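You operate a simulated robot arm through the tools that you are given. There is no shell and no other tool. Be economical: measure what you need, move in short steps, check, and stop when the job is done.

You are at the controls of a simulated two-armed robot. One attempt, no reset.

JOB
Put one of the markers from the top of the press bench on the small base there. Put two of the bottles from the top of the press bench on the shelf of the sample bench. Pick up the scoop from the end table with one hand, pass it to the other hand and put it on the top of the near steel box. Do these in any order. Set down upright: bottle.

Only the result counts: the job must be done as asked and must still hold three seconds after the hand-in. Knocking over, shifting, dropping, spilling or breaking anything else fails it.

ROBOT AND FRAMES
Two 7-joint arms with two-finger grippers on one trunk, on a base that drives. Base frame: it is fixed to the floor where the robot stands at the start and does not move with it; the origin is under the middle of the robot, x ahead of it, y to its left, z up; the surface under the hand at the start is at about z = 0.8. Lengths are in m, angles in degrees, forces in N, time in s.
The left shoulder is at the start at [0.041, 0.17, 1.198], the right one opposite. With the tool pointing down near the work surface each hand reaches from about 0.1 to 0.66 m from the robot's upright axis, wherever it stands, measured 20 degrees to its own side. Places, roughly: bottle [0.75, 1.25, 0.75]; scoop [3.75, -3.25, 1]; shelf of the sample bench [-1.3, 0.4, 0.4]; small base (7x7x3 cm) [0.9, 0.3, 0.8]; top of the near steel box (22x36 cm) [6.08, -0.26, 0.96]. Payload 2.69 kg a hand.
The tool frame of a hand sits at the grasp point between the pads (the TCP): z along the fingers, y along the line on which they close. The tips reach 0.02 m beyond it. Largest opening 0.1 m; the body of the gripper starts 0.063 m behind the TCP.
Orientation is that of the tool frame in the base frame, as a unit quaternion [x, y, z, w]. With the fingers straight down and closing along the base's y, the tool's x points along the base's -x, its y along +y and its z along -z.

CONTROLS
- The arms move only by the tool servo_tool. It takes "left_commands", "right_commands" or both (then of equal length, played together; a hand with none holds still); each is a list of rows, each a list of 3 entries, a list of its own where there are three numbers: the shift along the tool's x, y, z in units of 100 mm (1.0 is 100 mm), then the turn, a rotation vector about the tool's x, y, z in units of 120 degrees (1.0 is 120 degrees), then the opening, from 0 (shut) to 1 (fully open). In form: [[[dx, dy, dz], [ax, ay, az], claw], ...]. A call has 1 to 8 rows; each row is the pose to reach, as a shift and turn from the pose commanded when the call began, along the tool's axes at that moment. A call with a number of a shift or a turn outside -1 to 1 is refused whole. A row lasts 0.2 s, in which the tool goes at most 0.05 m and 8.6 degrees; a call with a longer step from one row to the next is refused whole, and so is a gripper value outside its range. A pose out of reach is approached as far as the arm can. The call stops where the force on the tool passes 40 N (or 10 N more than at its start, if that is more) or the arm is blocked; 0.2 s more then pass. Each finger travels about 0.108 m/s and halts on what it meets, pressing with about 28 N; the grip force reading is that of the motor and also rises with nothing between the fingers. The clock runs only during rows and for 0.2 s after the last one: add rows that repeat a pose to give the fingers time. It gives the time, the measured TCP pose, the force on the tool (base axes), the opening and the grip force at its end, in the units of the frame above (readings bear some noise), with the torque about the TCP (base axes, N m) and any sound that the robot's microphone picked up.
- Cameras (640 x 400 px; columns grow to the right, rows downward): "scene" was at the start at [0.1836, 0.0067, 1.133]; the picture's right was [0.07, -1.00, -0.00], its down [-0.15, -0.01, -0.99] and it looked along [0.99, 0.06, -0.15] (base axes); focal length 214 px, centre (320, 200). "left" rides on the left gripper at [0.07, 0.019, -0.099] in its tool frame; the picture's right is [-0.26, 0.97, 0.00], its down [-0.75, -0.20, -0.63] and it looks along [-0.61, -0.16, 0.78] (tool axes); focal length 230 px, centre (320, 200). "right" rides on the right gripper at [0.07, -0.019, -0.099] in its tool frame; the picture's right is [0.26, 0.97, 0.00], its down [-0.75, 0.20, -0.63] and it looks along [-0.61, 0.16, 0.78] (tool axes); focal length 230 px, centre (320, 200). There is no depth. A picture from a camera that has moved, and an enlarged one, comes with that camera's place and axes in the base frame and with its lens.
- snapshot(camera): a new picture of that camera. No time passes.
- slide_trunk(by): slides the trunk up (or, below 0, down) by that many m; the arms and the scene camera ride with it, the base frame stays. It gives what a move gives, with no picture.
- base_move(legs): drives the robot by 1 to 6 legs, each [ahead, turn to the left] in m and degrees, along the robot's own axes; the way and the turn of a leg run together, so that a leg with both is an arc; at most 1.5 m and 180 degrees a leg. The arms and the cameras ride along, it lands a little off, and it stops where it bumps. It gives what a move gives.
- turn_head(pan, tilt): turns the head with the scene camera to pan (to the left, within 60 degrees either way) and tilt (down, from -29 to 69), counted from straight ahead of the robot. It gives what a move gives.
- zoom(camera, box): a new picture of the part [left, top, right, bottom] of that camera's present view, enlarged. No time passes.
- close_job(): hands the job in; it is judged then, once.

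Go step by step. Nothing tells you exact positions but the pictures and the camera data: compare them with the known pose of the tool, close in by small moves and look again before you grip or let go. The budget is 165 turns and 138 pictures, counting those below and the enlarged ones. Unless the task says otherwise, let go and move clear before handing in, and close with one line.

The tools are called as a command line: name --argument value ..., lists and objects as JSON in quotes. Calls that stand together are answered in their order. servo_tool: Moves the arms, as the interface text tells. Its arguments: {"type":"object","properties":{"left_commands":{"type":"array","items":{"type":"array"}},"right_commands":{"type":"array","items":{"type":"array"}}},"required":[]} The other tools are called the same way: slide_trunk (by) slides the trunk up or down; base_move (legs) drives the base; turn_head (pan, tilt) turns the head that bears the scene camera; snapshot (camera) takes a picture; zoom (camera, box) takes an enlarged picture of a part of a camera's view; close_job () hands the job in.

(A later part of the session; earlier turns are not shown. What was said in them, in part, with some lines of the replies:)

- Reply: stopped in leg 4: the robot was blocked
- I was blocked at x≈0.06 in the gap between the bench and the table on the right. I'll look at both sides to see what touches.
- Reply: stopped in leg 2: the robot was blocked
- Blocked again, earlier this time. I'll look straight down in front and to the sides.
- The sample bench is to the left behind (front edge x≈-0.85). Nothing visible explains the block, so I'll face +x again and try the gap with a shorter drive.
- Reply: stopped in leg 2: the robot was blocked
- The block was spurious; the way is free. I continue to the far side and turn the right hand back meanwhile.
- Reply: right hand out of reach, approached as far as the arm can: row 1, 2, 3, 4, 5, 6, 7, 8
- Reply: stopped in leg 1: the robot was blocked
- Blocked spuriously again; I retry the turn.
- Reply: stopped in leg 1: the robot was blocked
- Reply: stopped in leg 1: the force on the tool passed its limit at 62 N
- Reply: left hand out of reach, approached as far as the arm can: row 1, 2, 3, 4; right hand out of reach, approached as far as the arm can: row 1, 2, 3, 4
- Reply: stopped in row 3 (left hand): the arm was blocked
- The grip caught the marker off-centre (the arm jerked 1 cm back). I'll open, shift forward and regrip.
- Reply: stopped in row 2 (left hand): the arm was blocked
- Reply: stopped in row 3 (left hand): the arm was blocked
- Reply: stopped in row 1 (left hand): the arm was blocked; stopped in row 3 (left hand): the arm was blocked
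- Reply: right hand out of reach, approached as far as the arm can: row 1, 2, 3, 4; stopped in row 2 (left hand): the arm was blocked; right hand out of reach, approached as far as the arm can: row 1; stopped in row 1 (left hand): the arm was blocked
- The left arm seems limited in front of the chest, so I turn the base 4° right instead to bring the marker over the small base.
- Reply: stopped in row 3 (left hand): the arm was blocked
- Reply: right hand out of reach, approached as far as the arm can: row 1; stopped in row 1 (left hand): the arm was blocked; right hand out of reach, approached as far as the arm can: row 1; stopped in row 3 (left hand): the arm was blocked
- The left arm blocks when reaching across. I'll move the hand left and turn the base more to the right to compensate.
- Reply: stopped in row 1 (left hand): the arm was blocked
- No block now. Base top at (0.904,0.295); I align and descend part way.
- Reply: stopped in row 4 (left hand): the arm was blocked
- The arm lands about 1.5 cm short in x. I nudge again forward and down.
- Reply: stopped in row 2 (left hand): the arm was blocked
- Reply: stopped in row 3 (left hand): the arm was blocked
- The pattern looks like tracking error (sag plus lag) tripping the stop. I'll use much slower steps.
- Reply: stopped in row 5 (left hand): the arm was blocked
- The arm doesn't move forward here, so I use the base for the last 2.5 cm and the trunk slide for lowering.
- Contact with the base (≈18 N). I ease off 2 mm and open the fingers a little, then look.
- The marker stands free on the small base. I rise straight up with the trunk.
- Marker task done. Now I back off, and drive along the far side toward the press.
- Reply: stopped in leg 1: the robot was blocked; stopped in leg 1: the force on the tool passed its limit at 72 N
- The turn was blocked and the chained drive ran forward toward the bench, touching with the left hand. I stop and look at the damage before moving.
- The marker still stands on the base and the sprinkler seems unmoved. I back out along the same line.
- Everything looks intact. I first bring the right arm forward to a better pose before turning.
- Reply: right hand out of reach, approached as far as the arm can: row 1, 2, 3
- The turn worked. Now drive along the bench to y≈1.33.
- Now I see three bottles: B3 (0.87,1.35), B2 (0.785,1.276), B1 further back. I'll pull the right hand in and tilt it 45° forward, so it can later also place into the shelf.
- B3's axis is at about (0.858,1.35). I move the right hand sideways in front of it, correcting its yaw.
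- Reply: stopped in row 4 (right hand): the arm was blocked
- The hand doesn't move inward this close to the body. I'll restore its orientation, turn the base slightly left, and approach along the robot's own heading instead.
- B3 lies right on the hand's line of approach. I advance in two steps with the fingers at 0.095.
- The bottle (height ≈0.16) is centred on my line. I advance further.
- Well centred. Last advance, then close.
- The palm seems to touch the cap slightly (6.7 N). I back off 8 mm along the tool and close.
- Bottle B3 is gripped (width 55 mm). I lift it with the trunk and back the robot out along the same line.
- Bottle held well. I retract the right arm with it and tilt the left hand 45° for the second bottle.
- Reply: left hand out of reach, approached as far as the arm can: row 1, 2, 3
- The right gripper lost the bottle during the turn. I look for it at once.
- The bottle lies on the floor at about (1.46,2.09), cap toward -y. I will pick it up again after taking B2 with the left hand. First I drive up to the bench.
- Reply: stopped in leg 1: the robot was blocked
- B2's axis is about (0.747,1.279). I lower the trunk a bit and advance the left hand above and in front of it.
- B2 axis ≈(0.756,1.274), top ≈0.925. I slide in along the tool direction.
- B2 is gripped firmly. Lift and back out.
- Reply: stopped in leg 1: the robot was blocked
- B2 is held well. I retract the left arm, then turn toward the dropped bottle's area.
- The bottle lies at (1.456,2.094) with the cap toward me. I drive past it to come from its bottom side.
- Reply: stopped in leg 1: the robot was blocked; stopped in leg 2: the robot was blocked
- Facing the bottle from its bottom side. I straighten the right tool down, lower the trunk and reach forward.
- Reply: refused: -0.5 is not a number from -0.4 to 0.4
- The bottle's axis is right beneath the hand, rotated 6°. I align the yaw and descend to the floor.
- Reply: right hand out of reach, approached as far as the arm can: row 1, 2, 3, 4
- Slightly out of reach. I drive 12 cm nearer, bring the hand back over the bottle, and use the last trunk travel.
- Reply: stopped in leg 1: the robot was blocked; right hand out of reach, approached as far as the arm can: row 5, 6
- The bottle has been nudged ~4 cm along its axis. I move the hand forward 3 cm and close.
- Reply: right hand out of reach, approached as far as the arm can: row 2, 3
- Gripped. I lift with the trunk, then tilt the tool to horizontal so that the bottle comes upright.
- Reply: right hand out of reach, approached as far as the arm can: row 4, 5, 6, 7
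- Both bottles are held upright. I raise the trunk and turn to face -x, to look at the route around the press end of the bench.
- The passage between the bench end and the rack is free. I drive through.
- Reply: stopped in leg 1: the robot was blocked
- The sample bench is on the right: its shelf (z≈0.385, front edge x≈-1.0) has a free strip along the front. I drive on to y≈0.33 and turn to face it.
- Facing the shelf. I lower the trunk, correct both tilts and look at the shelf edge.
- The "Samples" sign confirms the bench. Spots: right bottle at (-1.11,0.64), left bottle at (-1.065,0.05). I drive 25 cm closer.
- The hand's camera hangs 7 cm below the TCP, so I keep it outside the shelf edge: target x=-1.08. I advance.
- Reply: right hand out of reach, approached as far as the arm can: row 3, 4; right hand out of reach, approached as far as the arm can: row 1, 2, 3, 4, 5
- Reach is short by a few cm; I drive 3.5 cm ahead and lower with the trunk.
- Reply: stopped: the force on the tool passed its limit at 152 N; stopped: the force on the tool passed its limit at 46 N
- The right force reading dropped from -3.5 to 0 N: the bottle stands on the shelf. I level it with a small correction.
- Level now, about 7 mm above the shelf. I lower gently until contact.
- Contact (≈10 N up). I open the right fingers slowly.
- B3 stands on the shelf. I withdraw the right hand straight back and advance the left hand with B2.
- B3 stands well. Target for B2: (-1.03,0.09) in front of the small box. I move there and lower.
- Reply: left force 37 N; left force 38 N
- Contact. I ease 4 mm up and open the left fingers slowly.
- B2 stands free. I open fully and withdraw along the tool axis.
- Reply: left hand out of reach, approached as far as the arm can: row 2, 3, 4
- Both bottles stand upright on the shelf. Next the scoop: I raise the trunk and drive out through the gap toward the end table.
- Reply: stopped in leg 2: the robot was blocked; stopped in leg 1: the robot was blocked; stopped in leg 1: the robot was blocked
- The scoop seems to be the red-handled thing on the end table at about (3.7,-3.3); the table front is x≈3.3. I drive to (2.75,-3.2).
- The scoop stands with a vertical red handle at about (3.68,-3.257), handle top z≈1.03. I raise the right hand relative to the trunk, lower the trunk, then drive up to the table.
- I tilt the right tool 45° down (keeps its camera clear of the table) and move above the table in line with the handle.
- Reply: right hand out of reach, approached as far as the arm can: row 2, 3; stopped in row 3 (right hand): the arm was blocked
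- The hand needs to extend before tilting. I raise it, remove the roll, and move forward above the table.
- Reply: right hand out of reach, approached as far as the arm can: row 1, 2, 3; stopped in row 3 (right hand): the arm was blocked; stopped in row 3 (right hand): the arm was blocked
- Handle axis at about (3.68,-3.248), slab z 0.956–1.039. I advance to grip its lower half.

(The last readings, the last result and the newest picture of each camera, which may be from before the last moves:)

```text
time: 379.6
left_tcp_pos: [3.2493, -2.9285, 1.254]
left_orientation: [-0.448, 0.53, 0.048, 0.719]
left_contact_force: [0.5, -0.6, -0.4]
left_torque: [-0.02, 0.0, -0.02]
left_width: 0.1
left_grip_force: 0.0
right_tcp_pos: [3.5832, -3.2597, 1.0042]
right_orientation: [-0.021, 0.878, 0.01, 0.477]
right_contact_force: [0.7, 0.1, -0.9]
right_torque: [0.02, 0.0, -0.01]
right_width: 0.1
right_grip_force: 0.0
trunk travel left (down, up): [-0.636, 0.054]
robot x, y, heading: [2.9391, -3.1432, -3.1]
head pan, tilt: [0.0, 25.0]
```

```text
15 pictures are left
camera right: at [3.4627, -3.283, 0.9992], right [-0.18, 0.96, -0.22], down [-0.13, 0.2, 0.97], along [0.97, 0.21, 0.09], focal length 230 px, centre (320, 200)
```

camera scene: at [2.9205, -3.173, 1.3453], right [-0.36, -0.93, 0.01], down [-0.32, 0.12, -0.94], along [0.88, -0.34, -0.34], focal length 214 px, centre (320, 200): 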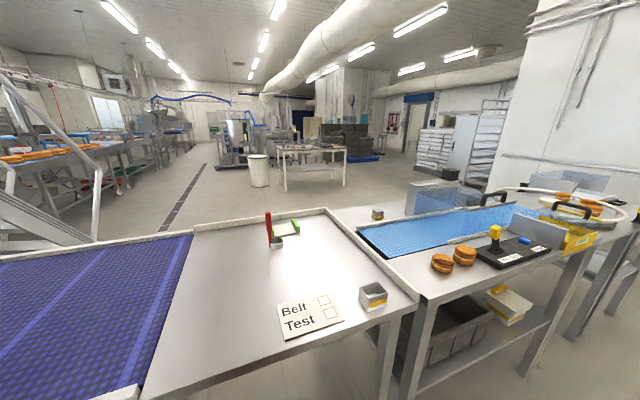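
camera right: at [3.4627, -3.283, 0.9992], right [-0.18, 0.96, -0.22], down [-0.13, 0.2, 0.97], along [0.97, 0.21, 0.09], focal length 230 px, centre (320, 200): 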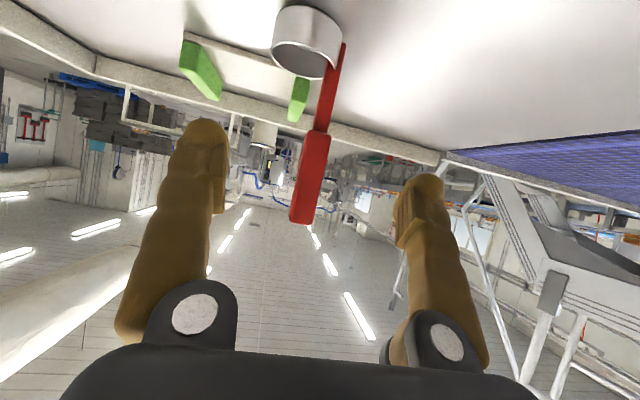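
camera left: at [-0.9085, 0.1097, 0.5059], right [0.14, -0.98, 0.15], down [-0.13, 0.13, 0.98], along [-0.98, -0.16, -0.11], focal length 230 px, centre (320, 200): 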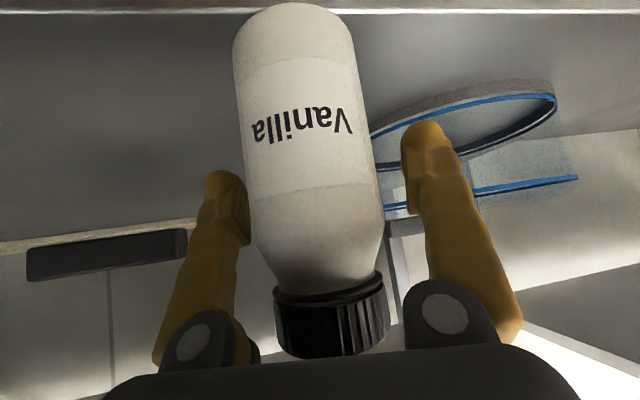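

servo_tool --right_commands '[[[-0.08, 0.01, 0.24], [0, 0, 0], 1], [[-0.16, 0.02, 0.48], [0, 0, 0], 1], [[-0.24, 0.03, 0.72], [0, 0, 0], 1], [[-0.3, 0.04, 0.92], [0, 0, 0], 1], [[-0.3, 0.04, 0.92], [0, 0, 0], 1]]'

servo_tool --right_commands '[[[0, 0, 0], [0, 0, 0], 0.5], [[0, 0, 0], [0, 0, 0], 0], [[0, 0, 0], [0, 0, 0], 0], [[0, 0, 0], [0, 0, 0], 0], [[0, 0, 0], [0, 0, 0], 0]]'

snapshot --camera "right"

```text
time: 380.2
left_tcp_pos: [3.2389, -2.9142, 1.2635]
left_orientation: [-0.468, 0.488, 0.054, 0.735]
left_contact_force: [-0.2, 0.4, 0.8]
left_torque: [-0.01, -0.05, -0.05]
left_width: 0.0998
left_grip_force: 0.1
right_tcp_pos: [3.6212, -3.2472, 1.002]
right_orientation: [-0.023, 0.873, 0.011, 0.486]
right_contact_force: [-1.3, 0.0, 0.4]
right_torque: [0.01, -0.01, -0.03]
right_width: 0.0999
right_grip_force: 0.0
trunk travel left (down, up): [-0.636, 0.054]
robot x, y, heading: [2.9377, -3.1454, -2.7]
head pan, tilt: [0.0, 25.0]
stopped in row 2 (right hand): the arm was blocked; the commanded pose is now the measured one
```

```text
time: 380.5
left_tcp_pos: [3.2282, -2.9047, 1.2719]
left_orientation: [-0.483, 0.448, 0.058, 0.751]
left_contact_force: [-0.2, 0.5, 0.3]
left_torque: [0.01, 0.0, -0.02]
left_width: 0.0998
left_grip_force: 0.0
right_tcp_pos: [3.6083, -3.2447, 1.0132]
right_orientation: [-0.022, 0.869, 0.011, 0.495]
right_contact_force: [-0.2, 0.3, 0.0]
right_torque: [0.01, -0.01, 0.04]
right_width: 0.0499
right_grip_force: 0.1
trunk travel left (down, up): [-0.636, 0.054]
robot x, y, heading: [2.9405, -3.1444, -3.1]
head pan, tilt: [0.0, 25.0]
stopped in row 1 (right hand): the arm was blocked; the commanded pose is now the measured one
```

```text
14 pictures are left
camera right: at [3.488, -3.269, 1.0043], right [-0.18, 0.96, -0.22], down [-0.17, 0.2, 0.97], along [0.97, 0.21, 0.13], focal length 230 px, centre (320, 200)
```

right: 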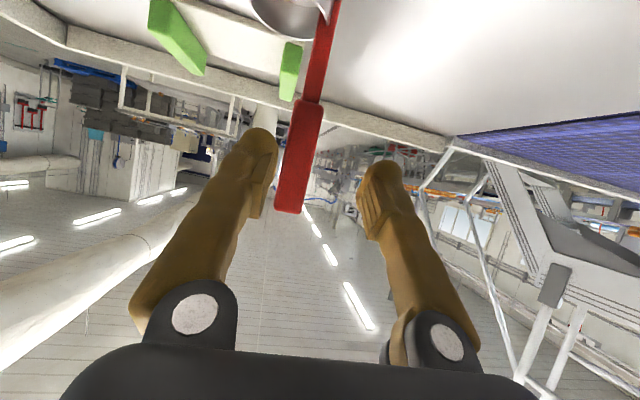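

The arm is at its reach limit. I lower the trunk 3 cm and drive 6.5 cm forward to bring the handle between the fingers.

slide_trunk --by -0.03

base_move --legs '[[0.065, 0]]'

snapshot --camera "right"

```text
time: 380.9
left_tcp_pos: [3.2171, -2.8959, 1.2795]
left_orientation: [-0.496, 0.403, 0.061, 0.766]
left_contact_force: [-0.1, 0.2, -0.8]
left_torque: [0.04, -0.04, -0.05]
left_width: 0.1
left_grip_force: 0.1
right_tcp_pos: [3.5927, -3.2422, 1.0225]
right_orientation: [-0.023, 0.864, 0.011, 0.503]
right_contact_force: [-0.4, -0.4, -0.2]
right_torque: [0.0, 0.0, -0.01]
right_width: 0.05
right_grip_force: 0.0
trunk travel left (down, up): [-0.633, 0.057]
robot x, y, heading: [2.9372, -3.1461, -3.2]
head pan, tilt: [0.0, 25.0]
stopped: the arm was blocked; the commanded pose is now the measured one
```

```text
time: 381.9
left_tcp_pos: [3.2888, -2.9013, 1.278]
left_orientation: [-0.494, 0.409, 0.06, 0.765]
left_contact_force: [0.6, 0.5, 0.1]
left_torque: [-0.01, -0.06, 0.07]
left_width: 0.1
left_grip_force: 0.1
right_tcp_pos: [3.6634, -3.2483, 1.0178]
right_orientation: [-0.022, 0.866, 0.011, 0.5]
right_contact_force: [-0.7, -1.2, -0.8]
right_torque: [-0.01, 0.0, -0.01]
right_width: 0.05
right_grip_force: 0.1
trunk travel left (down, up): [-0.633, 0.057]
robot x, y, heading: [3.0029, -3.1486, -3.5]
head pan, tilt: [0.0, 25.0]
```

```text
13 pictures are left
camera right: at [3.5426, -3.2731, 1.0071], right [-0.17, 0.96, -0.23], down [-0.18, 0.2, 0.96], along [0.97, 0.21, 0.14], focal length 230 px, centre (320, 200)
```

right: 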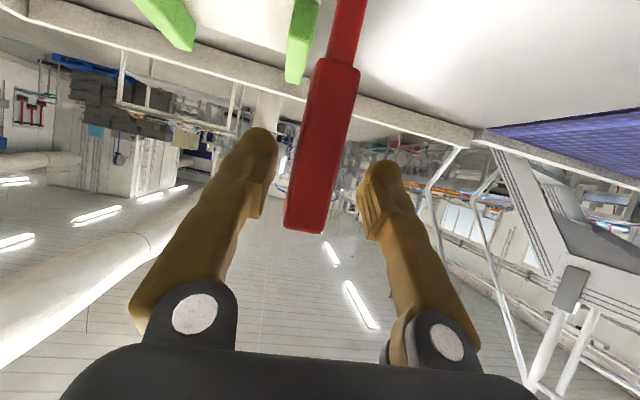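

The handle is between the fingers. I lower 3 cm with the trunk and close.

slide_trunk --by -0.032

servo_tool --right_commands '[[[0, 0, 0], [0, 0, 0], 0.3], [[0, 0, 0], [0, 0, 0], 0], [[0, 0, 0], [0, 0, 0], 0], [[0, 0, 0], [0, 0, 0], 0]]'

snapshot --camera "right"

```text
time: 382.6
left_tcp_pos: [3.2707, -2.892, 1.2545]
left_orientation: [-0.507, 0.366, 0.062, 0.778]
left_contact_force: [-0.8, 0.4, 0.5]
left_torque: [-0.02, -0.01, 0.0]
left_width: 0.0998
left_grip_force: 0.0
right_tcp_pos: [3.6437, -3.2472, 0.9971]
right_orientation: [-0.022, 0.86, 0.01, 0.51]
right_contact_force: [0.4, 0.4, 0.0]
right_torque: [0.0, 0.01, 0.0]
right_width: 0.05
right_grip_force: 0.2
trunk travel left (down, up): [-0.601, 0.089]
robot x, y, heading: [3.0027, -3.1476, -3.4]
head pan, tilt: [0.0, 25.0]
```

```text
time: 383.6
left_tcp_pos: [3.2734, -2.8927, 1.2535]
left_orientation: [-0.507, 0.366, 0.063, 0.778]
left_contact_force: [0.9, -0.4, -0.6]
left_torque: [0.01, -0.05, 0.0]
left_width: 0.0999
left_grip_force: 0.1
right_tcp_pos: [3.6455, -3.2474, 0.9968]
right_orientation: [-0.022, 0.861, 0.01, 0.508]
right_contact_force: [0.6, 0.7, -0.8]
right_torque: [0.04, 0.01, 0.01]
right_width: 0.0188
right_grip_force: 28.2
trunk travel left (down, up): [-0.601, 0.089]
robot x, y, heading: [3.0037, -3.1504, -3.1]
head pan, tilt: [0.0, 25.0]
```

```text
12 pictures are left
camera right: at [3.5257, -3.2715, 0.9844], right [-0.17, 0.96, -0.23], down [-0.2, 0.2, 0.96], along [0.96, 0.21, 0.16], focal length 230 px, centre (320, 200)
```

right: 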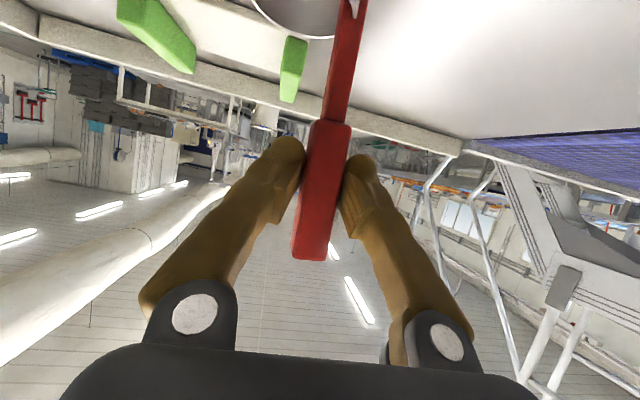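

The scoop is gripped (19 mm). I lift it and back away from the table.

slide_trunk --by 0.085

base_move --legs '[[-0.6, 0]]'

```text
time: 384.9
left_tcp_pos: [3.274, -2.8922, 1.3391]
left_orientation: [-0.507, 0.364, 0.062, 0.778]
left_contact_force: [-0.5, 0.2, 0.7]
left_torque: [0.01, -0.01, 0.03]
left_width: 0.1001
left_grip_force: 0.0
right_tcp_pos: [3.6466, -3.2472, 1.0815]
right_orientation: [-0.023, 0.861, 0.011, 0.508]
right_contact_force: [-0.9, 0.1, -1.4]
right_torque: [0.01, 0.01, -0.01]
right_width: 0.0189
right_grip_force: 27.7
trunk travel left (down, up): [-0.686, 0.004]
robot x, y, heading: [3.0041, -3.1517, -3.3]
head pan, tilt: [0.0, 25.0]
```

```text
time: 388.2
left_tcp_pos: [2.6933, -2.8589, 1.3386]
left_orientation: [-0.503, 0.368, 0.056, 0.78]
left_contact_force: [-0.2, 0.0, -0.2]
left_torque: [-0.01, -0.02, -0.01]
left_width: 0.1001
left_grip_force: 0.1
right_tcp_pos: [3.06, -3.2188, 1.0827]
right_orientation: [-0.015, 0.861, 0.006, 0.508]
right_contact_force: [-0.7, -1.0, -1.6]
right_torque: [-0.01, 0.03, -0.02]
right_width: 0.0192
right_grip_force: 27.9
trunk travel left (down, up): [-0.686, 0.004]
robot x, y, heading: [2.4195, -3.1063, -4.0]
head pan, tilt: [0.0, 25.0]
```

I retract the right hand a little and begin turning the left hand to tool-down for taking the handle from above.

servo_tool --left_commands '[[[0.12, 0.01, 0.035], [0.0062, 0.0573, 0.0382], 1], [[0.24, 0.02, 0.07], [0.0124, 0.1146, 0.0764], 1], [[0.36, 0.03, 0.105], [0.0186, 0.1719, 0.1146], 1], [[0.48, 0.04, 0.14], [0.0248, 0.2292, 0.1528], 1], [[0.6, 0.05, 0.175], [0.031, 0.2865, 0.191], 1], [[0.72, 0.06, 0.21], [0.0372, 0.3438, 0.2292], 1], [[0.84, 0.07, 0.245], [0.0434, 0.4011, 0.2674], 1], [[0.95, 0.08, 0.28], [0.0496, 0.4584, 0.3056], 1]]' --right_commands '[[[0.06, 0, -0.11], [0, 0, 0], 0], [[0.12, 0, -0.22], [0, 0, 0], 0], [[0.18, 0, -0.33], [0, 0, 0], 0], [[0.24, 0, -0.44], [0, 0, 0], 0], [[0.3, 0, -0.55], [0, 0, 0], 0], [[0.36, 0, -0.66], [0, 0, 0], 0], [[0.42, 0, -0.77], [0, 0, 0], 0], [[0.48, 0, -0.87], [0, 0, 0], 0]]'

```text
time: 390.0
left_tcp_pos: [2.835, -2.8979, 1.2488]
left_orientation: [-0.301, 0.807, 0.027, 0.507]
left_contact_force: [0.0, 0.5, 0.2]
left_torque: [0.01, -0.01, 0.0]
left_width: 0.0999
left_grip_force: 0.0
left hand out of reach, approached as far as the arm can: row 1, 2, 3, 4, 5, 6, 7, 8
right_tcp_pos: [2.9434, -3.2194, 1.0916]
right_orientation: [-0.016, 0.857, 0.006, 0.516]
right_contact_force: [-0.2, -0.3, -1.3]
right_torque: [0.0, -0.01, 0.01]
right_width: 0.0188
right_grip_force: 28.2
trunk travel left (down, up): [-0.686, 0.004]
robot x, y, heading: [2.4182, -3.1137, -4.5]
head pan, tilt: [0.0, 25.0]
```

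servo_tool --left_commands '[[[0.02, -0.12, 0.03], [0.0032, 0.0608, 0.0361], 1], [[0.05, -0.24, 0.05], [0.0065, 0.1216, 0.0722], 1], [[0.07, -0.36, 0.08], [0.0097, 0.1824, 0.1083], 1], [[0.09, -0.48, 0.1], [0.013, 0.2432, 0.1444], 1], [[0.11, -0.6, 0.13], [0.0162, 0.304, 0.1805], 1], [[0.14, -0.72, 0.15], [0.0195, 0.3648, 0.2166], 1], [[0.16, -0.84, 0.18], [0.0227, 0.4256, 0.2527], 1], [[0.18, -0.96, 0.2], [0.026, 0.4864, 0.2888], 1]]' --right_commands '[[[0, 0.1, 0], [0, 0, 0], 0], [[0, 0.2, 0], [0, 0, 0], 0], [[0, 0.3, 0], [0, 0, 0], 0], [[0, 0.4, 0], [0, 0, 0], 0], [[0, 0.5, 0], [0, 0, 0], 0], [[0, 0.6, 0], [0, 0, 0], 0], [[0, 0.7, 0], [0, 0, 0], 0], [[0, 0.8, 0], [0, 0, 0], 0]]'

```text
time: 391.8
left_tcp_pos: [2.8899, -2.9763, 1.2428]
left_orientation: [-0.017, 1.0, 0.007, 0.021]
left_contact_force: [0.0, 0.2, 0.1]
left_torque: [0.0, 0.03, 0.01]
left_width: 0.0999
left_grip_force: 0.1
right_tcp_pos: [2.9452, -3.1501, 1.0897]
right_orientation: [-0.009, 0.857, 0.002, 0.515]
right_contact_force: [0.4, 0.5, -1.5]
right_torque: [0.06, 0.02, -0.01]
right_width: 0.019
right_grip_force: 28.4
trunk travel left (down, up): [-0.686, 0.004]
robot x, y, heading: [2.4177, -3.1064, -4.4]
head pan, tilt: [0.0, 25.0]
```

servo_tool --left_commands '[[[-0.12, -0.3, 0], [0, 0.006, 0], 0.6], [[-0.24, -0.6, 0], [0, 0.012, 0], 0.6], [[-0.35, -0.9, 0], [0, 0.02, 0.01], 0.6]]'

servo_tool --left_commands '[[[-0.12, -0.28, 0.05], [0, 0, 0], 0.6], [[-0.24, -0.56, 0.1], [0, 0, 0], 0.6], [[-0.35, -0.84, 0.15], [0, 0, 0], 0.6], [[-0.35, -0.84, 0.15], [0, 0, 0], 0.6]]'

snapshot --camera "left"

```text
time: 392.8
left_tcp_pos: [2.9168, -3.0528, 1.2741]
left_orientation: [-0.037, 0.999, -0.025, 0.018]
left_contact_force: [-0.9, 0.6, -0.1]
left_torque: [-0.01, -0.05, -0.02]
left_width: 0.0602
left_grip_force: 0.0
right_tcp_pos: [2.9266, -3.1569, 1.0976]
right_orientation: [-0.003, 0.854, -0.003, 0.521]
right_contact_force: [-0.8, -0.5, -1.8]
right_torque: [0.05, 0.03, -0.02]
right_width: 0.0188
right_grip_force: 28.4
trunk travel left (down, up): [-0.686, 0.004]
robot x, y, heading: [2.4191, -3.1099, -4.0]
head pan, tilt: [0.0, 25.0]
stopped in row 3 (left hand): the arm was blocked; the commanded pose is now the measured one
```

```text
time: 393.9
left_tcp_pos: [2.9591, -3.103, 1.2877]
left_orientation: [-0.079, 0.995, -0.059, 0.026]
left_contact_force: [-0.9, -0.1, 0.6]
left_torque: [0.0, -0.08, 0.01]
left_width: 0.0602
left_grip_force: 0.1
right_tcp_pos: [2.9122, -3.161, 1.1084]
right_orientation: [0.004, 0.849, -0.007, 0.528]
right_contact_force: [0.0, -0.9, -0.8]
right_torque: [0.01, 0.0, -0.03]
right_width: 0.0187
right_grip_force: 27.9
trunk travel left (down, up): [-0.686, 0.004]
robot x, y, heading: [2.4244, -3.1105, -4.3]
head pan, tilt: [0.0, 25.0]
stopped in row 4 (left hand): the arm was blocked; the commanded pose is now the measured one
```

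```text
11 pictures are left
camera left: at [2.882, -3.0842, 1.3816], right [0.11, 0.99, -0.11], down [0.73, 0.0, 0.68], along [0.67, -0.15, -0.73], focal length 230 px, centre (320, 200)
```

left: 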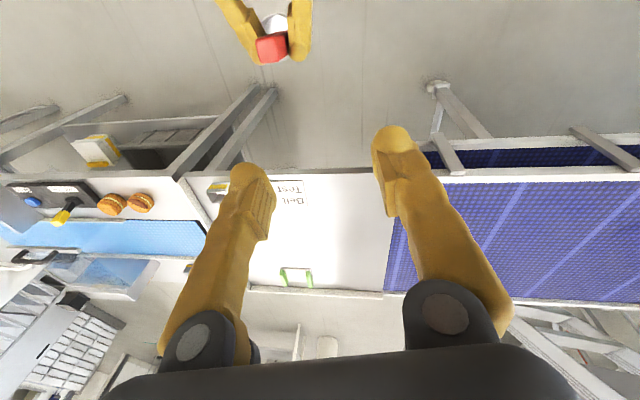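

The handle top is at (2.915,-3.158). I bring the right hand toward the left hand, and straighten the left tool.

servo_tool --right_commands '[[[-0.05, 0.14, 0.1], [0, 0, 0], 0], [[-0.1, 0.28, 0.2], [0, 0, 0], 0], [[-0.15, 0.42, 0.3], [0, 0, 0], 0], [[-0.2, 0.55, 0.4], [0, 0, 0], 0], [[-0.2, 0.55, 0.4], [0, 0, 0], 0]]' --left_commands '[[[0, 0, 0], [-0.014, 0.006, 0.019], 0.6], [[0, 0, 0], [-0.028, 0.012, 0.038], 0.6], [[0, 0, 0.1], [-0.042, 0.018, 0.057], 0.6], [[0, 0, 0.2], [-0.056, 0.025, 0.076], 0.6], [[0, 0, 0.2], [-0.056, 0.025, 0.076], 0.6]]'

snapshot --camera "left"

```text
time: 394.7
left_tcp_pos: [2.952, -3.0959, 1.297]
left_orientation: [-0.03, 0.999, -0.028, 0.019]
left_contact_force: [0.5, 0.1, 0.4]
left_torque: [-0.02, -0.04, 0.03]
left_width: 0.06
left_grip_force: 0.1
right_tcp_pos: [2.9423, -3.1259, 1.1188]
right_orientation: [0.015, 0.843, -0.009, 0.538]
right_contact_force: [-0.5, 0.2, -0.8]
right_torque: [0.06, -0.02, 0.02]
right_width: 0.0191
right_grip_force: 28.1
trunk travel left (down, up): [-0.686, 0.004]
robot x, y, heading: [2.4182, -3.1115, -4.3]
head pan, tilt: [0.0, 25.0]
stopped in row 4 (left hand): the arm was blocked; the commanded pose is now the measured one
```

```text
10 pictures are left
camera left: at [2.8779, -3.076, 1.3936], right [0.2, 0.98, -0.04], down [0.73, -0.12, 0.67], along [0.65, -0.17, -0.74], focal length 230 px, centre (320, 200)
```

left: 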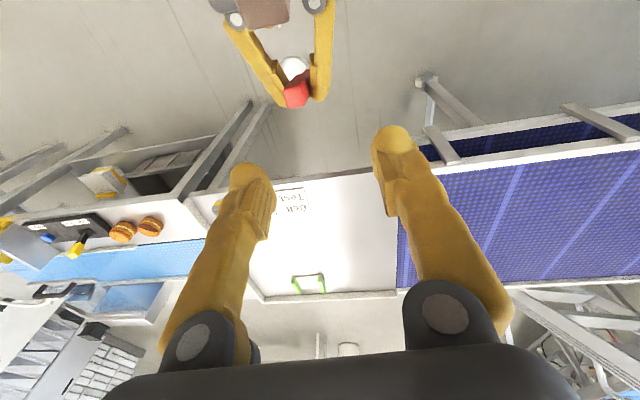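

servo_tool --right_commands '[[[0, 0.08, 0], [0, 0, 0], 0], [[0, 0.16, 0], [0, 0, 0], 0], [[0, 0.24, 0], [0, 0, 0], 0], [[0, 0.3, 0], [0, 0, 0], 0], [[0, 0.3, 0], [0, 0, 0], 0]]' --left_commands '[[[0.03, 0, 0.2], [0, 0, 0], 0.6], [[0.06, 0, 0.4], [0, 0, 0], 0.6], [[0.09, 0, 0.6], [0, 0, 0.01], 0.6], [[0.09, 0, 0.8], [0, 0, 0.02], 0.6], [[0.09, 0, 0.8], [0, 0, 0.02], 0.6]]'

snapshot --camera "left"

```text
time: 395.9
left_tcp_pos: [2.9482, -3.0989, 1.2177]
left_orientation: [-0.013, 0.999, -0.028, 0.018]
left_contact_force: [-0.1, 0.6, -0.2]
left_torque: [0.04, -0.02, 0.0]
left_width: 0.06
left_grip_force: 0.0
right_tcp_pos: [2.9465, -3.0959, 1.1245]
right_orientation: [0.021, 0.84, -0.008, 0.542]
right_contact_force: [0.6, -0.7, -0.9]
right_torque: [0.04, 0.0, 0.01]
right_width: 0.0192
right_grip_force: 27.5
trunk travel left (down, up): [-0.686, 0.004]
robot x, y, heading: [2.4205, -3.1118, -4.4]
head pan, tilt: [0.0, 25.0]
```

```text
9 pictures are left
camera left: at [2.8746, -3.0768, 1.3139], right [0.23, 0.97, -0.05], down [0.73, -0.14, 0.67], along [0.64, -0.19, -0.74], focal length 230 px, centre (320, 200)
```

left: 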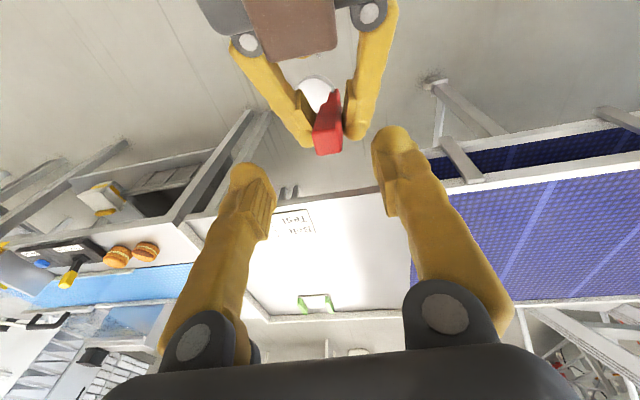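

Aligned within millimetres. I descend 5 cm onto the handle top and close the left fingers.

servo_tool --left_commands '[[[-0.02, 0.01, 0.13], [0, 0, 0], 0.6], [[-0.04, 0.02, 0.26], [0, 0, 0], 0.6], [[-0.04, 0.02, 0.38], [0, 0, 0], 0.6], [[-0.04, 0.02, 0.5], [0, 0, 0], 0.6], [[-0.04, 0.02, 0.5], [0, 0, 0], 0.6]]'

servo_tool --left_commands '[[[0, 0, 0], [0, 0, 0], 0.2], [[0, 0, 0], [0, 0, 0], 0], [[0, 0, 0], [0, 0, 0], 0], [[0, 0, 0], [0, 0, 0], 0]]'

snapshot --camera "left"

```text
time: 397.1
left_tcp_pos: [2.9521, -3.1016, 1.1678]
left_orientation: [-0.006, 1.0, -0.024, 0.019]
left_contact_force: [0.5, 0.2, -0.2]
left_torque: [0.01, 0.06, -0.01]
left_width: 0.06
left_grip_force: 0.3
right_tcp_pos: [2.9472, -3.097, 1.1219]
right_orientation: [0.019, 0.842, -0.009, 0.54]
right_contact_force: [-0.3, 0.7, -1.4]
right_torque: [0.04, 0.0, 0.0]
right_width: 0.0188
right_grip_force: 28.0
trunk travel left (down, up): [-0.686, 0.004]
robot x, y, heading: [2.4187, -3.1123, -4.1]
head pan, tilt: [0.0, 25.0]
```

```text
time: 398.1
left_tcp_pos: [2.9507, -3.1015, 1.1671]
left_orientation: [-0.008, 1.0, -0.024, 0.017]
left_contact_force: [-1.4, 19.0, 0.9]
left_torque: [0.44, 0.21, 0.18]
left_width: 0.0192
left_grip_force: 27.6
right_tcp_pos: [2.9466, -3.0983, 1.1231]
right_orientation: [0.02, 0.842, -0.01, 0.539]
right_contact_force: [0.9, -19.0, -2.7]
right_torque: [0.43, -0.07, -0.27]
right_width: 0.0194
right_grip_force: 28.2
trunk travel left (down, up): [-0.686, 0.004]
robot x, y, heading: [2.4235, -3.1087, -4.4]
head pan, tilt: [0.0, 25.0]
```

```text
8 pictures are left
camera left: at [2.8788, -3.0786, 1.2633], right [0.24, 0.97, -0.04], down [0.73, -0.16, 0.66], along [0.64, -0.19, -0.75], focal length 230 px, centre (320, 200)
```

left: 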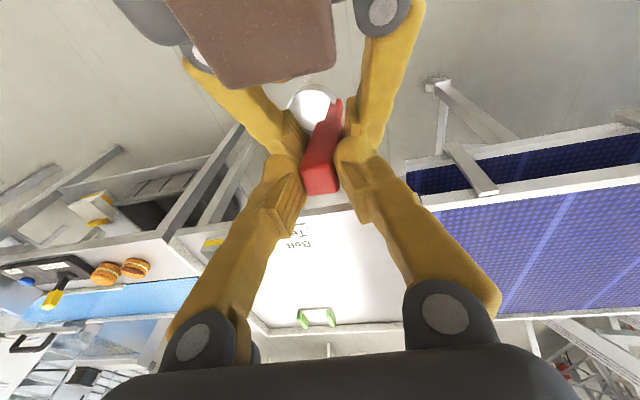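

Both hands hold the handle. I open the right hand and withdraw it backward.

servo_tool --right_commands '[[[0, 0, 0], [0, 0, 0], 0.3], [[0, 0, 0], [0, 0, 0], 0.6], [[0, 0, 0], [0, 0, 0], 0.8], [[0.08, 0, -0.18], [0, 0, 0], 0.8], [[0.2, 0, -0.4], [0, 0, 0], 0.8], [[0.3, 0, -0.65], [0, 0, 0], 0.8], [[0.42, 0, -0.9], [0, 0, 0], 0.8]]'

servo_tool --right_commands '[[[0.1, -0.2, -0.2], [0, 0, 0], 0.8], [[0.2, -0.45, -0.4], [0, 0, 0], 0.8], [[0.3, -0.7, -0.6], [0, 0, 0], 0.8], [[0.35, -0.95, -0.7], [0, 0, 0], 0.8]]'

snapshot --camera "left"

```text
time: 399.7
left_tcp_pos: [2.9514, -3.1013, 1.1677]
left_orientation: [-0.008, 0.999, -0.025, 0.019]
left_contact_force: [0.0, 0.0, 0.2]
left_torque: [0.02, 0.05, 0.0]
left_width: 0.0191
left_grip_force: 28.0
right_tcp_pos: [2.8498, -3.0955, 1.1246]
right_orientation: [0.024, 0.84, -0.009, 0.542]
right_contact_force: [-0.2, -0.6, 0.1]
right_torque: [0.0, 0.01, -0.02]
right_width: 0.0798
right_grip_force: 0.1
trunk travel left (down, up): [-0.686, 0.004]
robot x, y, heading: [2.4176, -3.1117, -4.2]
head pan, tilt: [0.0, 25.0]
```

```text
time: 400.7
left_tcp_pos: [2.9514, -3.1031, 1.1691]
left_orientation: [-0.007, 0.999, -0.025, 0.018]
left_contact_force: [0.0, -0.3, 0.2]
left_torque: [0.01, 0.01, 0.01]
left_width: 0.0191
left_grip_force: 27.6
right_tcp_pos: [2.7672, -3.1844, 1.1205]
right_orientation: [0.02, 0.839, -0.008, 0.543]
right_contact_force: [-0.2, -0.1, 0.1]
right_torque: [-0.01, -0.01, 0.02]
right_width: 0.0802
right_grip_force: 0.2
trunk travel left (down, up): [-0.686, 0.004]
robot x, y, heading: [2.4214, -3.1134, -4.0]
head pan, tilt: [0.0, 25.0]
```

```text
7 pictures are left
camera left: at [2.8785, -3.0799, 1.2634], right [0.24, 0.97, -0.04], down [0.73, -0.16, 0.67], along [0.64, -0.19, -0.74], focal length 230 px, centre (320, 200)
```

left: 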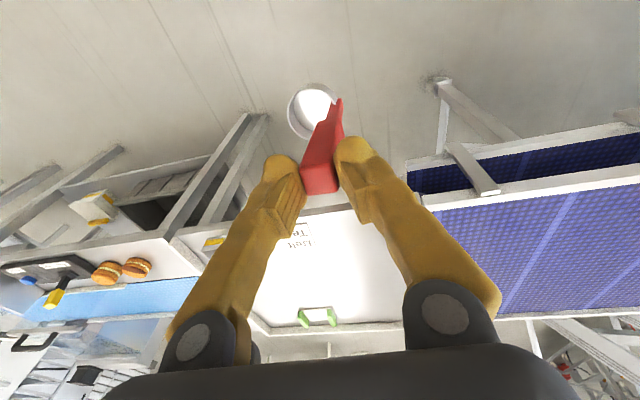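

Handover done: the left hand holds the scoop. Now I head for the steel box: turn and drive back up to y≈0.3.

base_move --legs '[[0, 35], [0, 35], [0, 33.5]]'

```text
time: 402.5
left_tcp_pos: [2.8523, -2.8655, 1.1808]
left_orientation: [-0.252, 0.967, -0.024, 0.035]
left_contact_force: [0.4, 0.2, -0.4]
left_torque: [0.01, -0.01, 0.0]
left_width: 0.0189
left_grip_force: 28.1
right_tcp_pos: [2.7595, -3.0347, 1.1384]
right_orientation: [-0.149, 0.804, 0.106, 0.566]
right_contact_force: [-0.6, -0.3, -0.5]
right_torque: [0.0, -0.01, -0.04]
right_width: 0.0802
right_grip_force: 0.1
trunk travel left (down, up): [-0.686, 0.004]
robot x, y, heading: [2.4219, -3.1115, 22.9]
head pan, tilt: [0.0, 25.0]
stopped in leg 1: the robot was blocked; the commanded pose is now the measured one
```

base_move --legs '[[0, 38], [0, 38]]'

```text
time: 406.6
left_tcp_pos: [2.2932, -2.6314, 1.1861]
left_orientation: [0.788, -0.613, -0.008, -0.045]
left_contact_force: [-0.5, -1.0, -1.1]
left_torque: [-0.01, 0.01, 0.03]
left_width: 0.0188
left_grip_force: 27.7
right_tcp_pos: [2.4364, -2.7687, 1.1328]
right_orientation: [0.618, -0.543, -0.419, -0.383]
right_contact_force: [0.0, 0.6, 0.3]
right_torque: [0.03, 0.0, -0.01]
right_width: 0.0802
right_grip_force: 0.0
trunk travel left (down, up): [-0.686, 0.004]
robot x, y, heading: [2.4274, -3.1134, 98.7]
head pan, tilt: [0.0, 25.0]
```

base_move --legs '[[1.5, 0], [1.5, 0], [0.45, 0]]'

```text
time: 423.4
left_tcp_pos: [1.8229, 0.7911, 1.1937]
left_orientation: [0.79, -0.611, -0.012, -0.052]
left_contact_force: [0.4, -0.1, -1.5]
left_torque: [-0.02, -0.01, 0.0]
left_width: 0.019
left_grip_force: 28.2
right_tcp_pos: [1.974, 0.6704, 1.137]
right_orientation: [0.597, -0.547, -0.425, -0.405]
right_contact_force: [0.6, -0.5, 0.7]
right_torque: [0.01, 0.0, -0.02]
right_width: 0.0803
right_grip_force: 0.1
trunk travel left (down, up): [-0.686, 0.004]
robot x, y, heading: [1.9562, 0.3243, 98.3]
head pan, tilt: [0.0, 25.0]
```

base_move --legs '[[0, -34], [0, -33], [0, -32]]'

turn_head --pan 0 --tilt 12

snapshot --camera "scene"

```text
time: 428.7
left_tcp_pos: [2.4237, 0.3858, 1.2057]
left_orientation: [-0.053, 0.996, -0.041, 0.052]
left_contact_force: [-0.5, -0.4, -1.8]
left_torque: [0.01, 0.05, 0.01]
left_width: 0.019
left_grip_force: 27.7
right_tcp_pos: [2.2938, 0.2455, 1.1382]
right_orientation: [0.053, 0.804, -0.041, 0.59]
right_contact_force: [-0.2, -0.2, 0.0]
right_torque: [-0.01, 0.03, 0.02]
right_width: 0.0798
right_grip_force: 0.0
trunk travel left (down, up): [-0.686, 0.004]
robot x, y, heading: [1.9545, 0.3347, -0.9]
head pan, tilt: [0.0, 25.0]
```

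```text
time: 429.5
left_tcp_pos: [2.405, 0.3857, 1.2139]
left_orientation: [-0.051, 0.996, -0.041, 0.061]
left_contact_force: [-0.2, -0.2, -1.4]
left_torque: [0.06, 0.03, 0.02]
left_width: 0.0187
left_grip_force: 28.1
right_tcp_pos: [2.2891, 0.2365, 1.133]
right_orientation: [0.066, 0.806, -0.053, 0.585]
right_contact_force: [1.4, -0.8, 0.0]
right_torque: [0.02, 0.02, 0.0]
right_width: 0.0799
right_grip_force: 0.0
trunk travel left (down, up): [-0.686, 0.004]
robot x, y, heading: [1.9535, 0.3365, -1.0]
head pan, tilt: [0.0, 12.0]
```

```text
6 pictures are left
camera scene: at [2.1461, 0.3341, 1.3863], right [-0.02, -1.0, 0.0], down [-0.22, 0.0, -0.97], along [0.97, -0.02, -0.22], focal length 214 px, centre (320, 200)
```

scene: 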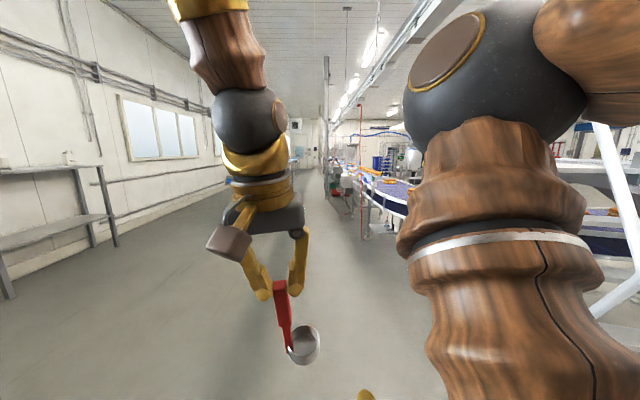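

The scoop is held well and the corridor is clear. I drive to about (6.0,0.48).

base_move --legs '[[1.4, 4], [1.4, 0], [1.22, 0]]'

```text
time: 449.1
left_tcp_pos: [6.4743, 0.5536, 1.2133]
left_orientation: [-0.088, 0.993, -0.039, 0.061]
left_contact_force: [0.3, 0.0, -1.7]
left_torque: [-0.02, 0.02, 0.01]
left_width: 0.0186
left_grip_force: 27.6
right_tcp_pos: [6.3667, 0.3979, 1.1305]
right_orientation: [0.038, 0.811, -0.03, 0.583]
right_contact_force: [0.0, -0.1, -0.3]
right_torque: [-0.03, 0.03, -0.02]
right_width: 0.08
right_grip_force: 0.0
trunk travel left (down, up): [-0.686, 0.004]
robot x, y, heading: [6.0312, 0.4747, 3.3]
head pan, tilt: [0.0, 12.0]
```

base_move --legs '[[0, -45], [0, -45]]'

turn_head --pan -5 --tilt 40

snapshot --camera "scene"

```text
time: 453.6
left_tcp_pos: [6.1248, 0.0498, 1.2217]
left_orientation: [0.625, 0.777, -0.078, 0.021]
left_contact_force: [0.7, 1.4, -1.0]
left_torque: [0.0, -0.07, 0.01]
left_width: 0.0188
left_grip_force: 27.9
right_tcp_pos: [5.9627, 0.1343, 1.1325]
right_orientation: [0.605, 0.538, -0.434, 0.396]
right_contact_force: [0.3, 0.8, -0.3]
right_torque: [0.0, -0.02, 0.0]
right_width: 0.08
right_grip_force: 0.1
trunk travel left (down, up): [-0.686, 0.004]
robot x, y, heading: [6.0381, 0.4716, -85.0]
head pan, tilt: [0.0, 12.0]
```

```text
time: 454.5
left_tcp_pos: [6.125, 0.0682, 1.2267]
left_orientation: [0.625, 0.776, -0.083, 0.027]
left_contact_force: [0.3, 0.3, -2.1]
left_torque: [0.08, -0.03, -0.05]
left_width: 0.0188
left_grip_force: 28.1
right_tcp_pos: [5.9529, 0.1383, 1.1281]
right_orientation: [0.617, 0.528, -0.438, 0.385]
right_contact_force: [-0.1, -1.0, 0.7]
right_torque: [0.01, -0.01, 0.01]
right_width: 0.0797
right_grip_force: 0.0
trunk travel left (down, up): [-0.686, 0.004]
robot x, y, heading: [6.0369, 0.4761, -84.8]
head pan, tilt: [-5.0, 40.0]
```

```text
5 pictures are left
camera scene: at [6.05, 0.2953, 1.342], right [-1.0, 0.0, 0.0], down [0.0, 0.66, -0.76], along [0.0, -0.76, -0.66], focal length 214 px, centre (320, 200)
```

scene: 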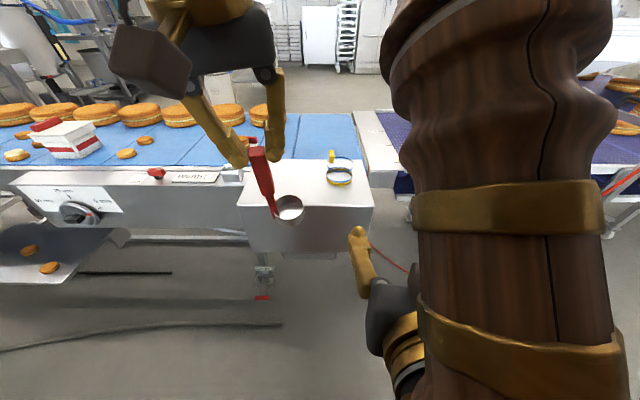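

I see the near steel box: top from (5.91..6.27, -0.125..-0.356), with a ring at its right. Target for the scoop's handle: (6.14,-0.23). I drive 20 cm closer, then level the tool and reach over the box.

base_move --legs '[[0.2, 0]]'

servo_tool --left_commands '[[[-0.2, -0.04, 0.03], [-0.006, 0.023, 0], 0], [[-0.4, -0.08, 0.07], [-0.012, 0.046, 0], 0], [[-0.6, -0.12, 0.1], [-0.018, 0.07, 0], 0], [[-0.8, -0.16, 0.13], [-0.024, 0.092, 0], 0], [[-0.96, -0.2, 0.16], [-0.024, 0.092, 0], 0], [[-0.96, -0.2, 0.16], [-0.024, 0.092, 0], 0]]'

snapshot --camera "scene"

```text
time: 456.1
left_tcp_pos: [6.1397, -0.1324, 1.2278]
left_orientation: [0.627, 0.774, -0.083, 0.027]
left_contact_force: [-0.2, 0.0, -1.0]
left_torque: [0.02, -0.01, -0.01]
left_width: 0.0193
left_grip_force: 27.7
right_tcp_pos: [5.9679, -0.0604, 1.1288]
right_orientation: [0.617, 0.526, -0.439, 0.386]
right_contact_force: [-0.5, 0.2, 0.0]
right_torque: [0.0, 0.01, -0.01]
right_width: 0.0801
right_grip_force: 0.1
trunk travel left (down, up): [-0.686, 0.004]
robot x, y, heading: [6.056, 0.2758, -85.3]
head pan, tilt: [-5.0, 40.0]
```

```text
time: 457.5
left_tcp_pos: [6.1405, -0.2143, 1.2392]
left_orientation: [0.626, 0.779, -0.013, -0.028]
left_contact_force: [-0.4, 0.1, -1.1]
left_torque: [0.01, -0.02, 0.01]
left_width: 0.0188
left_grip_force: 27.4
right_tcp_pos: [5.9615, -0.0543, 1.1229]
right_orientation: [0.631, 0.516, -0.441, 0.375]
right_contact_force: [-0.3, 0.0, -0.5]
right_torque: [0.0, -0.02, -0.02]
right_width: 0.0801
right_grip_force: 0.0
trunk travel left (down, up): [-0.686, 0.004]
robot x, y, heading: [6.0611, 0.2719, -85.2]
head pan, tilt: [-5.0, 40.0]
```

```text
4 pictures are left
camera scene: at [6.0665, 0.0962, 1.3421], right [-1.0, 0.0, 0.0], down [0.0, 0.66, -0.76], along [0.0, -0.76, -0.66], focal length 214 px, centre (320, 200)
```

scene: 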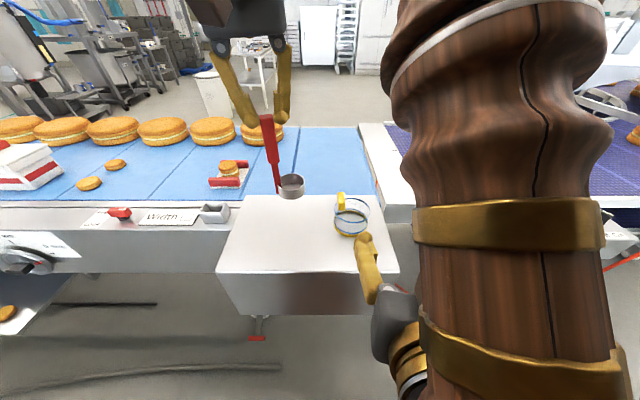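

The cup is over the middle of the box top. I pull the right hand back a bit and lower the trunk.

servo_tool --right_commands '[[[0, 0, -0.3], [0, 0, 0], 0.8], [[0, 0, -0.6], [0, 0, 0], 0.8], [[0, 0, -0.8], [0, 0, 0], 0.8]]'

slide_trunk --by -0.095

zoom --camera "scene" --box '[200, 100, 400, 280]'

```text
time: 458.3
left_tcp_pos: [6.1414, -0.2139, 1.2366]
left_orientation: [0.627, 0.778, -0.01, -0.03]
left_contact_force: [-0.3, -0.7, -1.5]
left_torque: [0.03, -0.03, -0.05]
left_width: 0.019
left_grip_force: 28.3
right_tcp_pos: [5.9607, -0.0539, 1.1225]
right_orientation: [0.631, 0.517, -0.44, 0.375]
right_contact_force: [1.1, 0.6, -0.8]
right_torque: [0.02, 0.06, 0.01]
right_width: 0.0798
right_grip_force: 0.1
right hand out of reach, approached as far as the arm can: row 1, 2, 3
trunk travel left (down, up): [-0.686, 0.004]
robot x, y, heading: [6.0591, 0.2725, -85.5]
head pan, tilt: [-5.0, 40.0]
```

```text
time: 459.6
left_tcp_pos: [6.1428, -0.2152, 1.1425]
left_orientation: [0.627, 0.778, -0.012, -0.029]
left_contact_force: [0.7, 0.2, -1.0]
left_torque: [0.04, -0.03, 0.0]
left_width: 0.0189
left_grip_force: 28.1
right_tcp_pos: [5.9604, -0.0531, 1.0273]
right_orientation: [0.631, 0.517, -0.441, 0.375]
right_contact_force: [-0.5, 0.2, 0.4]
right_torque: [0.0, -0.01, 0.02]
right_width: 0.0803
right_grip_force: 0.1
trunk travel left (down, up): [-0.591, 0.099]
robot x, y, heading: [6.0557, 0.2721, -84.9]
head pan, tilt: [-5.0, 40.0]
```

```text
2.22 times, centred on (300, 190) of scene
camera zoom: at [6.0664, 0.0973, 1.2471], right [-1.0, 0.0, 0.0], down [0.0, 0.66, -0.75], along [0.0, -0.75, -0.66], focal length 477 px, centre (364, 222)
```

zoom: 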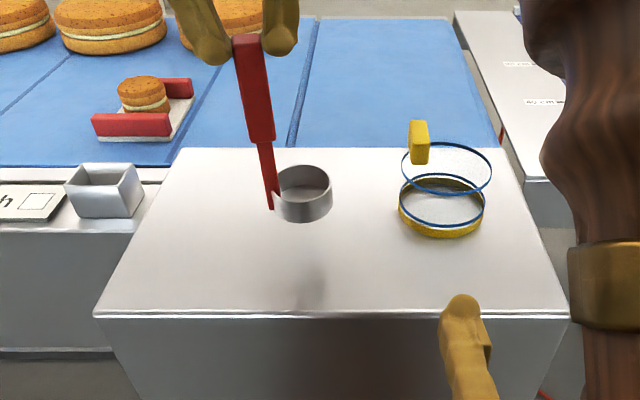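

slide_trunk --by -0.012

slide_trunk --by -0.006

slide_trunk --by -0.005

```text
time: 460.2
left_tcp_pos: [6.1406, -0.2133, 1.1304]
left_orientation: [0.626, 0.779, -0.012, -0.029]
left_contact_force: [0.0, 0.3, -1.2]
left_torque: [0.01, -0.05, 0.03]
left_width: 0.0188
left_grip_force: 28.0
right_tcp_pos: [5.9614, -0.0521, 1.0144]
right_orientation: [0.63, 0.517, -0.441, 0.376]
right_contact_force: [-0.6, 0.1, 0.2]
right_torque: [0.01, -0.01, 0.01]
right_width: 0.0797
right_grip_force: 0.0
trunk travel left (down, up): [-0.579, 0.111]
robot x, y, heading: [6.054, 0.2738, -85.0]
head pan, tilt: [-5.0, 40.0]
```

```text
time: 460.8
left_tcp_pos: [6.1415, -0.2129, 1.1239]
left_orientation: [0.627, 0.778, -0.013, -0.029]
left_contact_force: [-0.3, -0.4, -1.1]
left_torque: [-0.05, -0.02, -0.01]
left_width: 0.0189
left_grip_force: 28.2
right_tcp_pos: [5.9607, -0.05, 1.0084]
right_orientation: [0.631, 0.517, -0.44, 0.375]
right_contact_force: [0.3, -0.1, 0.9]
right_torque: [0.0, -0.02, -0.02]
right_width: 0.0799
right_grip_force: 0.1
trunk travel left (down, up): [-0.573, 0.117]
robot x, y, heading: [6.0588, 0.2735, -85.1]
head pan, tilt: [-5.0, 40.0]
```

```text
time: 461.3
left_tcp_pos: [6.1422, -0.2138, 1.1198]
left_orientation: [0.627, 0.778, -0.012, -0.029]
left_contact_force: [0.3, 0.5, -1.0]
left_torque: [0.01, -0.05, -0.01]
left_width: 0.0191
left_grip_force: 27.9
right_tcp_pos: [5.9607, -0.0509, 1.0033]
right_orientation: [0.631, 0.517, -0.441, 0.375]
right_contact_force: [0.3, -0.2, -0.4]
right_torque: [-0.01, 0.01, -0.02]
right_width: 0.08
right_grip_force: 0.1
trunk travel left (down, up): [-0.568, 0.122]
robot x, y, heading: [6.0587, 0.2714, -85.1]
head pan, tilt: [-5.0, 40.0]
```

No contact yet; I go on down in small steps.

slide_trunk --by -0.006

slide_trunk --by -0.005

slide_trunk --by -0.004

zoom --camera "scene" --box '[230, 120, 370, 240]'

```text
time: 461.9
left_tcp_pos: [6.1417, -0.2138, 1.1148]
left_orientation: [0.627, 0.778, -0.012, -0.029]
left_contact_force: [0.2, 0.1, -1.3]
left_torque: [-0.01, -0.04, 0.03]
left_width: 0.0188
left_grip_force: 28.6
right_tcp_pos: [5.9624, -0.0515, 0.9963]
right_orientation: [0.631, 0.518, -0.44, 0.375]
right_contact_force: [-0.5, 0.4, -0.5]
right_torque: [-0.03, -0.02, -0.01]
right_width: 0.0799
right_grip_force: 0.0
trunk travel left (down, up): [-0.562, 0.128]
robot x, y, heading: [6.0549, 0.273, -85.3]
head pan, tilt: [-5.0, 40.0]
```

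```text
time: 462.4
left_tcp_pos: [6.1417, -0.2138, 1.1085]
left_orientation: [0.627, 0.778, -0.012, -0.029]
left_contact_force: [0.1, 1.1, 1.9]
left_torque: [0.22, 0.0, -0.04]
left_width: 0.0187
left_grip_force: 28.0
right_tcp_pos: [5.9617, -0.0511, 0.9915]
right_orientation: [0.631, 0.517, -0.441, 0.374]
right_contact_force: [1.2, -0.1, 0.1]
right_torque: [0.01, 0.0, -0.01]
right_width: 0.0799
right_grip_force: 0.1
trunk travel left (down, up): [-0.557, 0.133]
robot x, y, heading: [6.0558, 0.2711, -85.1]
head pan, tilt: [-5.0, 40.0]
```

```text
time: 462.9
left_tcp_pos: [6.1413, -0.2145, 1.1064]
left_orientation: [0.627, 0.779, -0.013, -0.026]
left_contact_force: [2.9, -1.3, 19.2]
left_torque: [0.02, -0.1, 0.05]
left_width: 0.0187
left_grip_force: 28.3
right_tcp_pos: [5.9614, -0.0509, 0.9892]
right_orientation: [0.63, 0.518, -0.44, 0.375]
right_contact_force: [-0.3, 0.7, 1.0]
right_torque: [-0.03, 0.05, 0.02]
right_width: 0.0801
right_grip_force: 0.2
trunk travel left (down, up): [-0.553, 0.137]
robot x, y, heading: [6.0549, 0.2704, -84.9]
head pan, tilt: [-5.0, 40.0]
```

```text
3.33 times, centred on (300, 180) of scene
camera zoom: at [6.0664, 0.0988, 1.2093], right [-1.0, 0.0, 0.0], down [0.0, 0.66, -0.76], along [0.0, -0.76, -0.66], focal length 715 px, centre (387, 267)
```

zoom: 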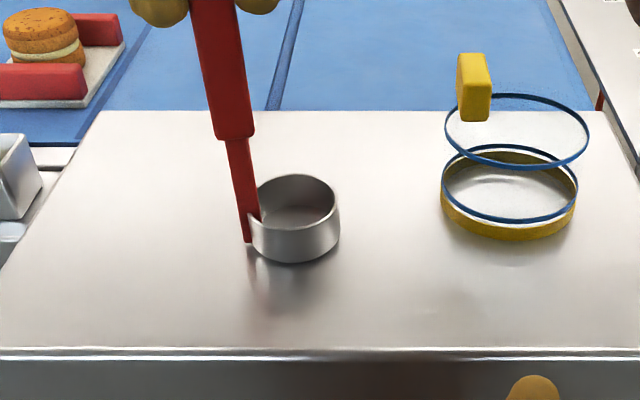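

The cup rests on the box (19 N). I ease off 2 mm, open the left fingers and rise straight up.

slide_trunk --by 0.002

servo_tool --left_commands '[[[0, 0, 0], [0, 0, 0], 0.25], [[0, 0, 0], [0, 0, 0], 0.35], [[0, 0, 0], [0, 0, 0], 0.5], [[0, 0, 0], [0, 0, 0], 0.5]]'

slide_trunk --by 0.12

snapshot --camera "scene"

```text
time: 463.5
left_tcp_pos: [6.1406, -0.213, 1.1056]
left_orientation: [0.627, 0.778, -0.011, -0.029]
left_contact_force: [-0.1, -0.4, 1.0]
left_torque: [-0.1, 0.03, 0.03]
left_width: 0.019
left_grip_force: 27.7
right_tcp_pos: [5.9616, -0.0507, 0.99]
right_orientation: [0.631, 0.518, -0.439, 0.375]
right_contact_force: [-0.8, 0.1, 0.2]
right_torque: [0.0, -0.02, 0.02]
right_width: 0.08
right_grip_force: 0.1
trunk travel left (down, up): [-0.555, 0.135]
robot x, y, heading: [6.0568, 0.2744, -85.2]
head pan, tilt: [-5.0, 40.0]
```

```text
time: 464.5
left_tcp_pos: [6.1414, -0.2141, 1.1062]
left_orientation: [0.627, 0.779, -0.012, -0.029]
left_contact_force: [-0.3, -0.3, 0.8]
left_torque: [0.02, 0.0, -0.01]
left_width: 0.05
left_grip_force: 0.1
right_tcp_pos: [5.9609, -0.0515, 0.99]
right_orientation: [0.631, 0.518, -0.44, 0.375]
right_contact_force: [-0.1, -0.5, 0.7]
right_torque: [0.0, -0.01, -0.02]
right_width: 0.0802
right_grip_force: 0.0
trunk travel left (down, up): [-0.555, 0.135]
robot x, y, heading: [6.0577, 0.2716, -85.3]
head pan, tilt: [-5.0, 40.0]
```

```text
time: 466.0
left_tcp_pos: [6.1408, -0.2144, 1.2271]
left_orientation: [0.627, 0.779, -0.012, -0.029]
left_contact_force: [0.1, -0.4, -0.3]
left_torque: [0.0, 0.02, -0.03]
left_width: 0.0501
left_grip_force: 0.1
right_tcp_pos: [5.9607, -0.0522, 1.1099]
right_orientation: [0.632, 0.516, -0.441, 0.374]
right_contact_force: [-0.1, -0.7, 0.5]
right_torque: [0.01, 0.0, -0.01]
right_width: 0.0801
right_grip_force: 0.1
trunk travel left (down, up): [-0.675, 0.015]
robot x, y, heading: [6.0616, 0.2753, -85.3]
head pan, tilt: [-5.0, 40.0]
```

```text
1 pictures are left
camera scene: at [6.0665, 0.0958, 1.3309], right [-1.0, 0.0, 0.0], down [0.0, 0.66, -0.75], along [0.0, -0.75, -0.66], focal length 214 px, centre (320, 200)
```

scene: 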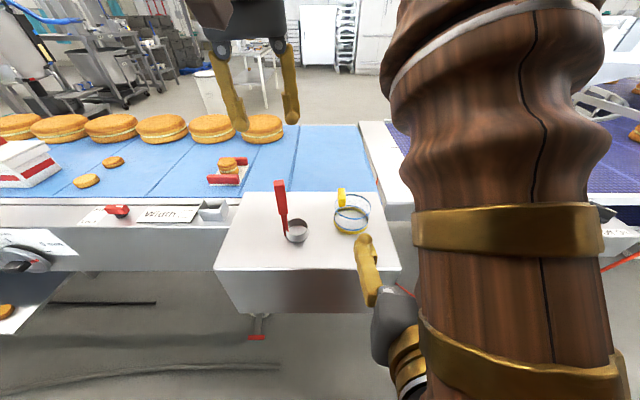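

The scoop stands on the steel box and the hands are clear above it. I back away and hand in.

base_move --legs '[[-0.25, 0]]'

close_job

```text
time: 467.8
left_tcp_pos: [6.1203, 0.0309, 1.2271]
left_orientation: [0.627, 0.778, -0.013, -0.029]
left_contact_force: [-0.2, 0.1, -0.9]
left_torque: [-0.02, -0.01, 0.04]
left_width: 0.0501
left_grip_force: 0.1
right_tcp_pos: [5.9404, 0.1911, 1.1093]
right_orientation: [0.632, 0.516, -0.441, 0.374]
right_contact_force: [-1.0, 0.4, 0.4]
right_torque: [-0.06, 0.0, 0.01]
right_width: 0.08
right_grip_force: 0.1
trunk travel left (down, up): [-0.675, 0.015]
robot x, y, heading: [6.0301, 0.5223, -85.1]
head pan, tilt: [-5.0, 40.0]
```

```text
The job is handed in.
```

I handed the job in with all three parts in place: the marker is on the small base, two bottles are upright on the sample bench shelf, and the scoop was passed from the right hand to the left and stands on the near steel box. Two mishaps could still count against it: I dropped one of those two bottles on the floor during a turn, then picked it up and placed it, and the left hand bumped something by the sprinkler on the press bench (72 N), though nothing there looked moved.
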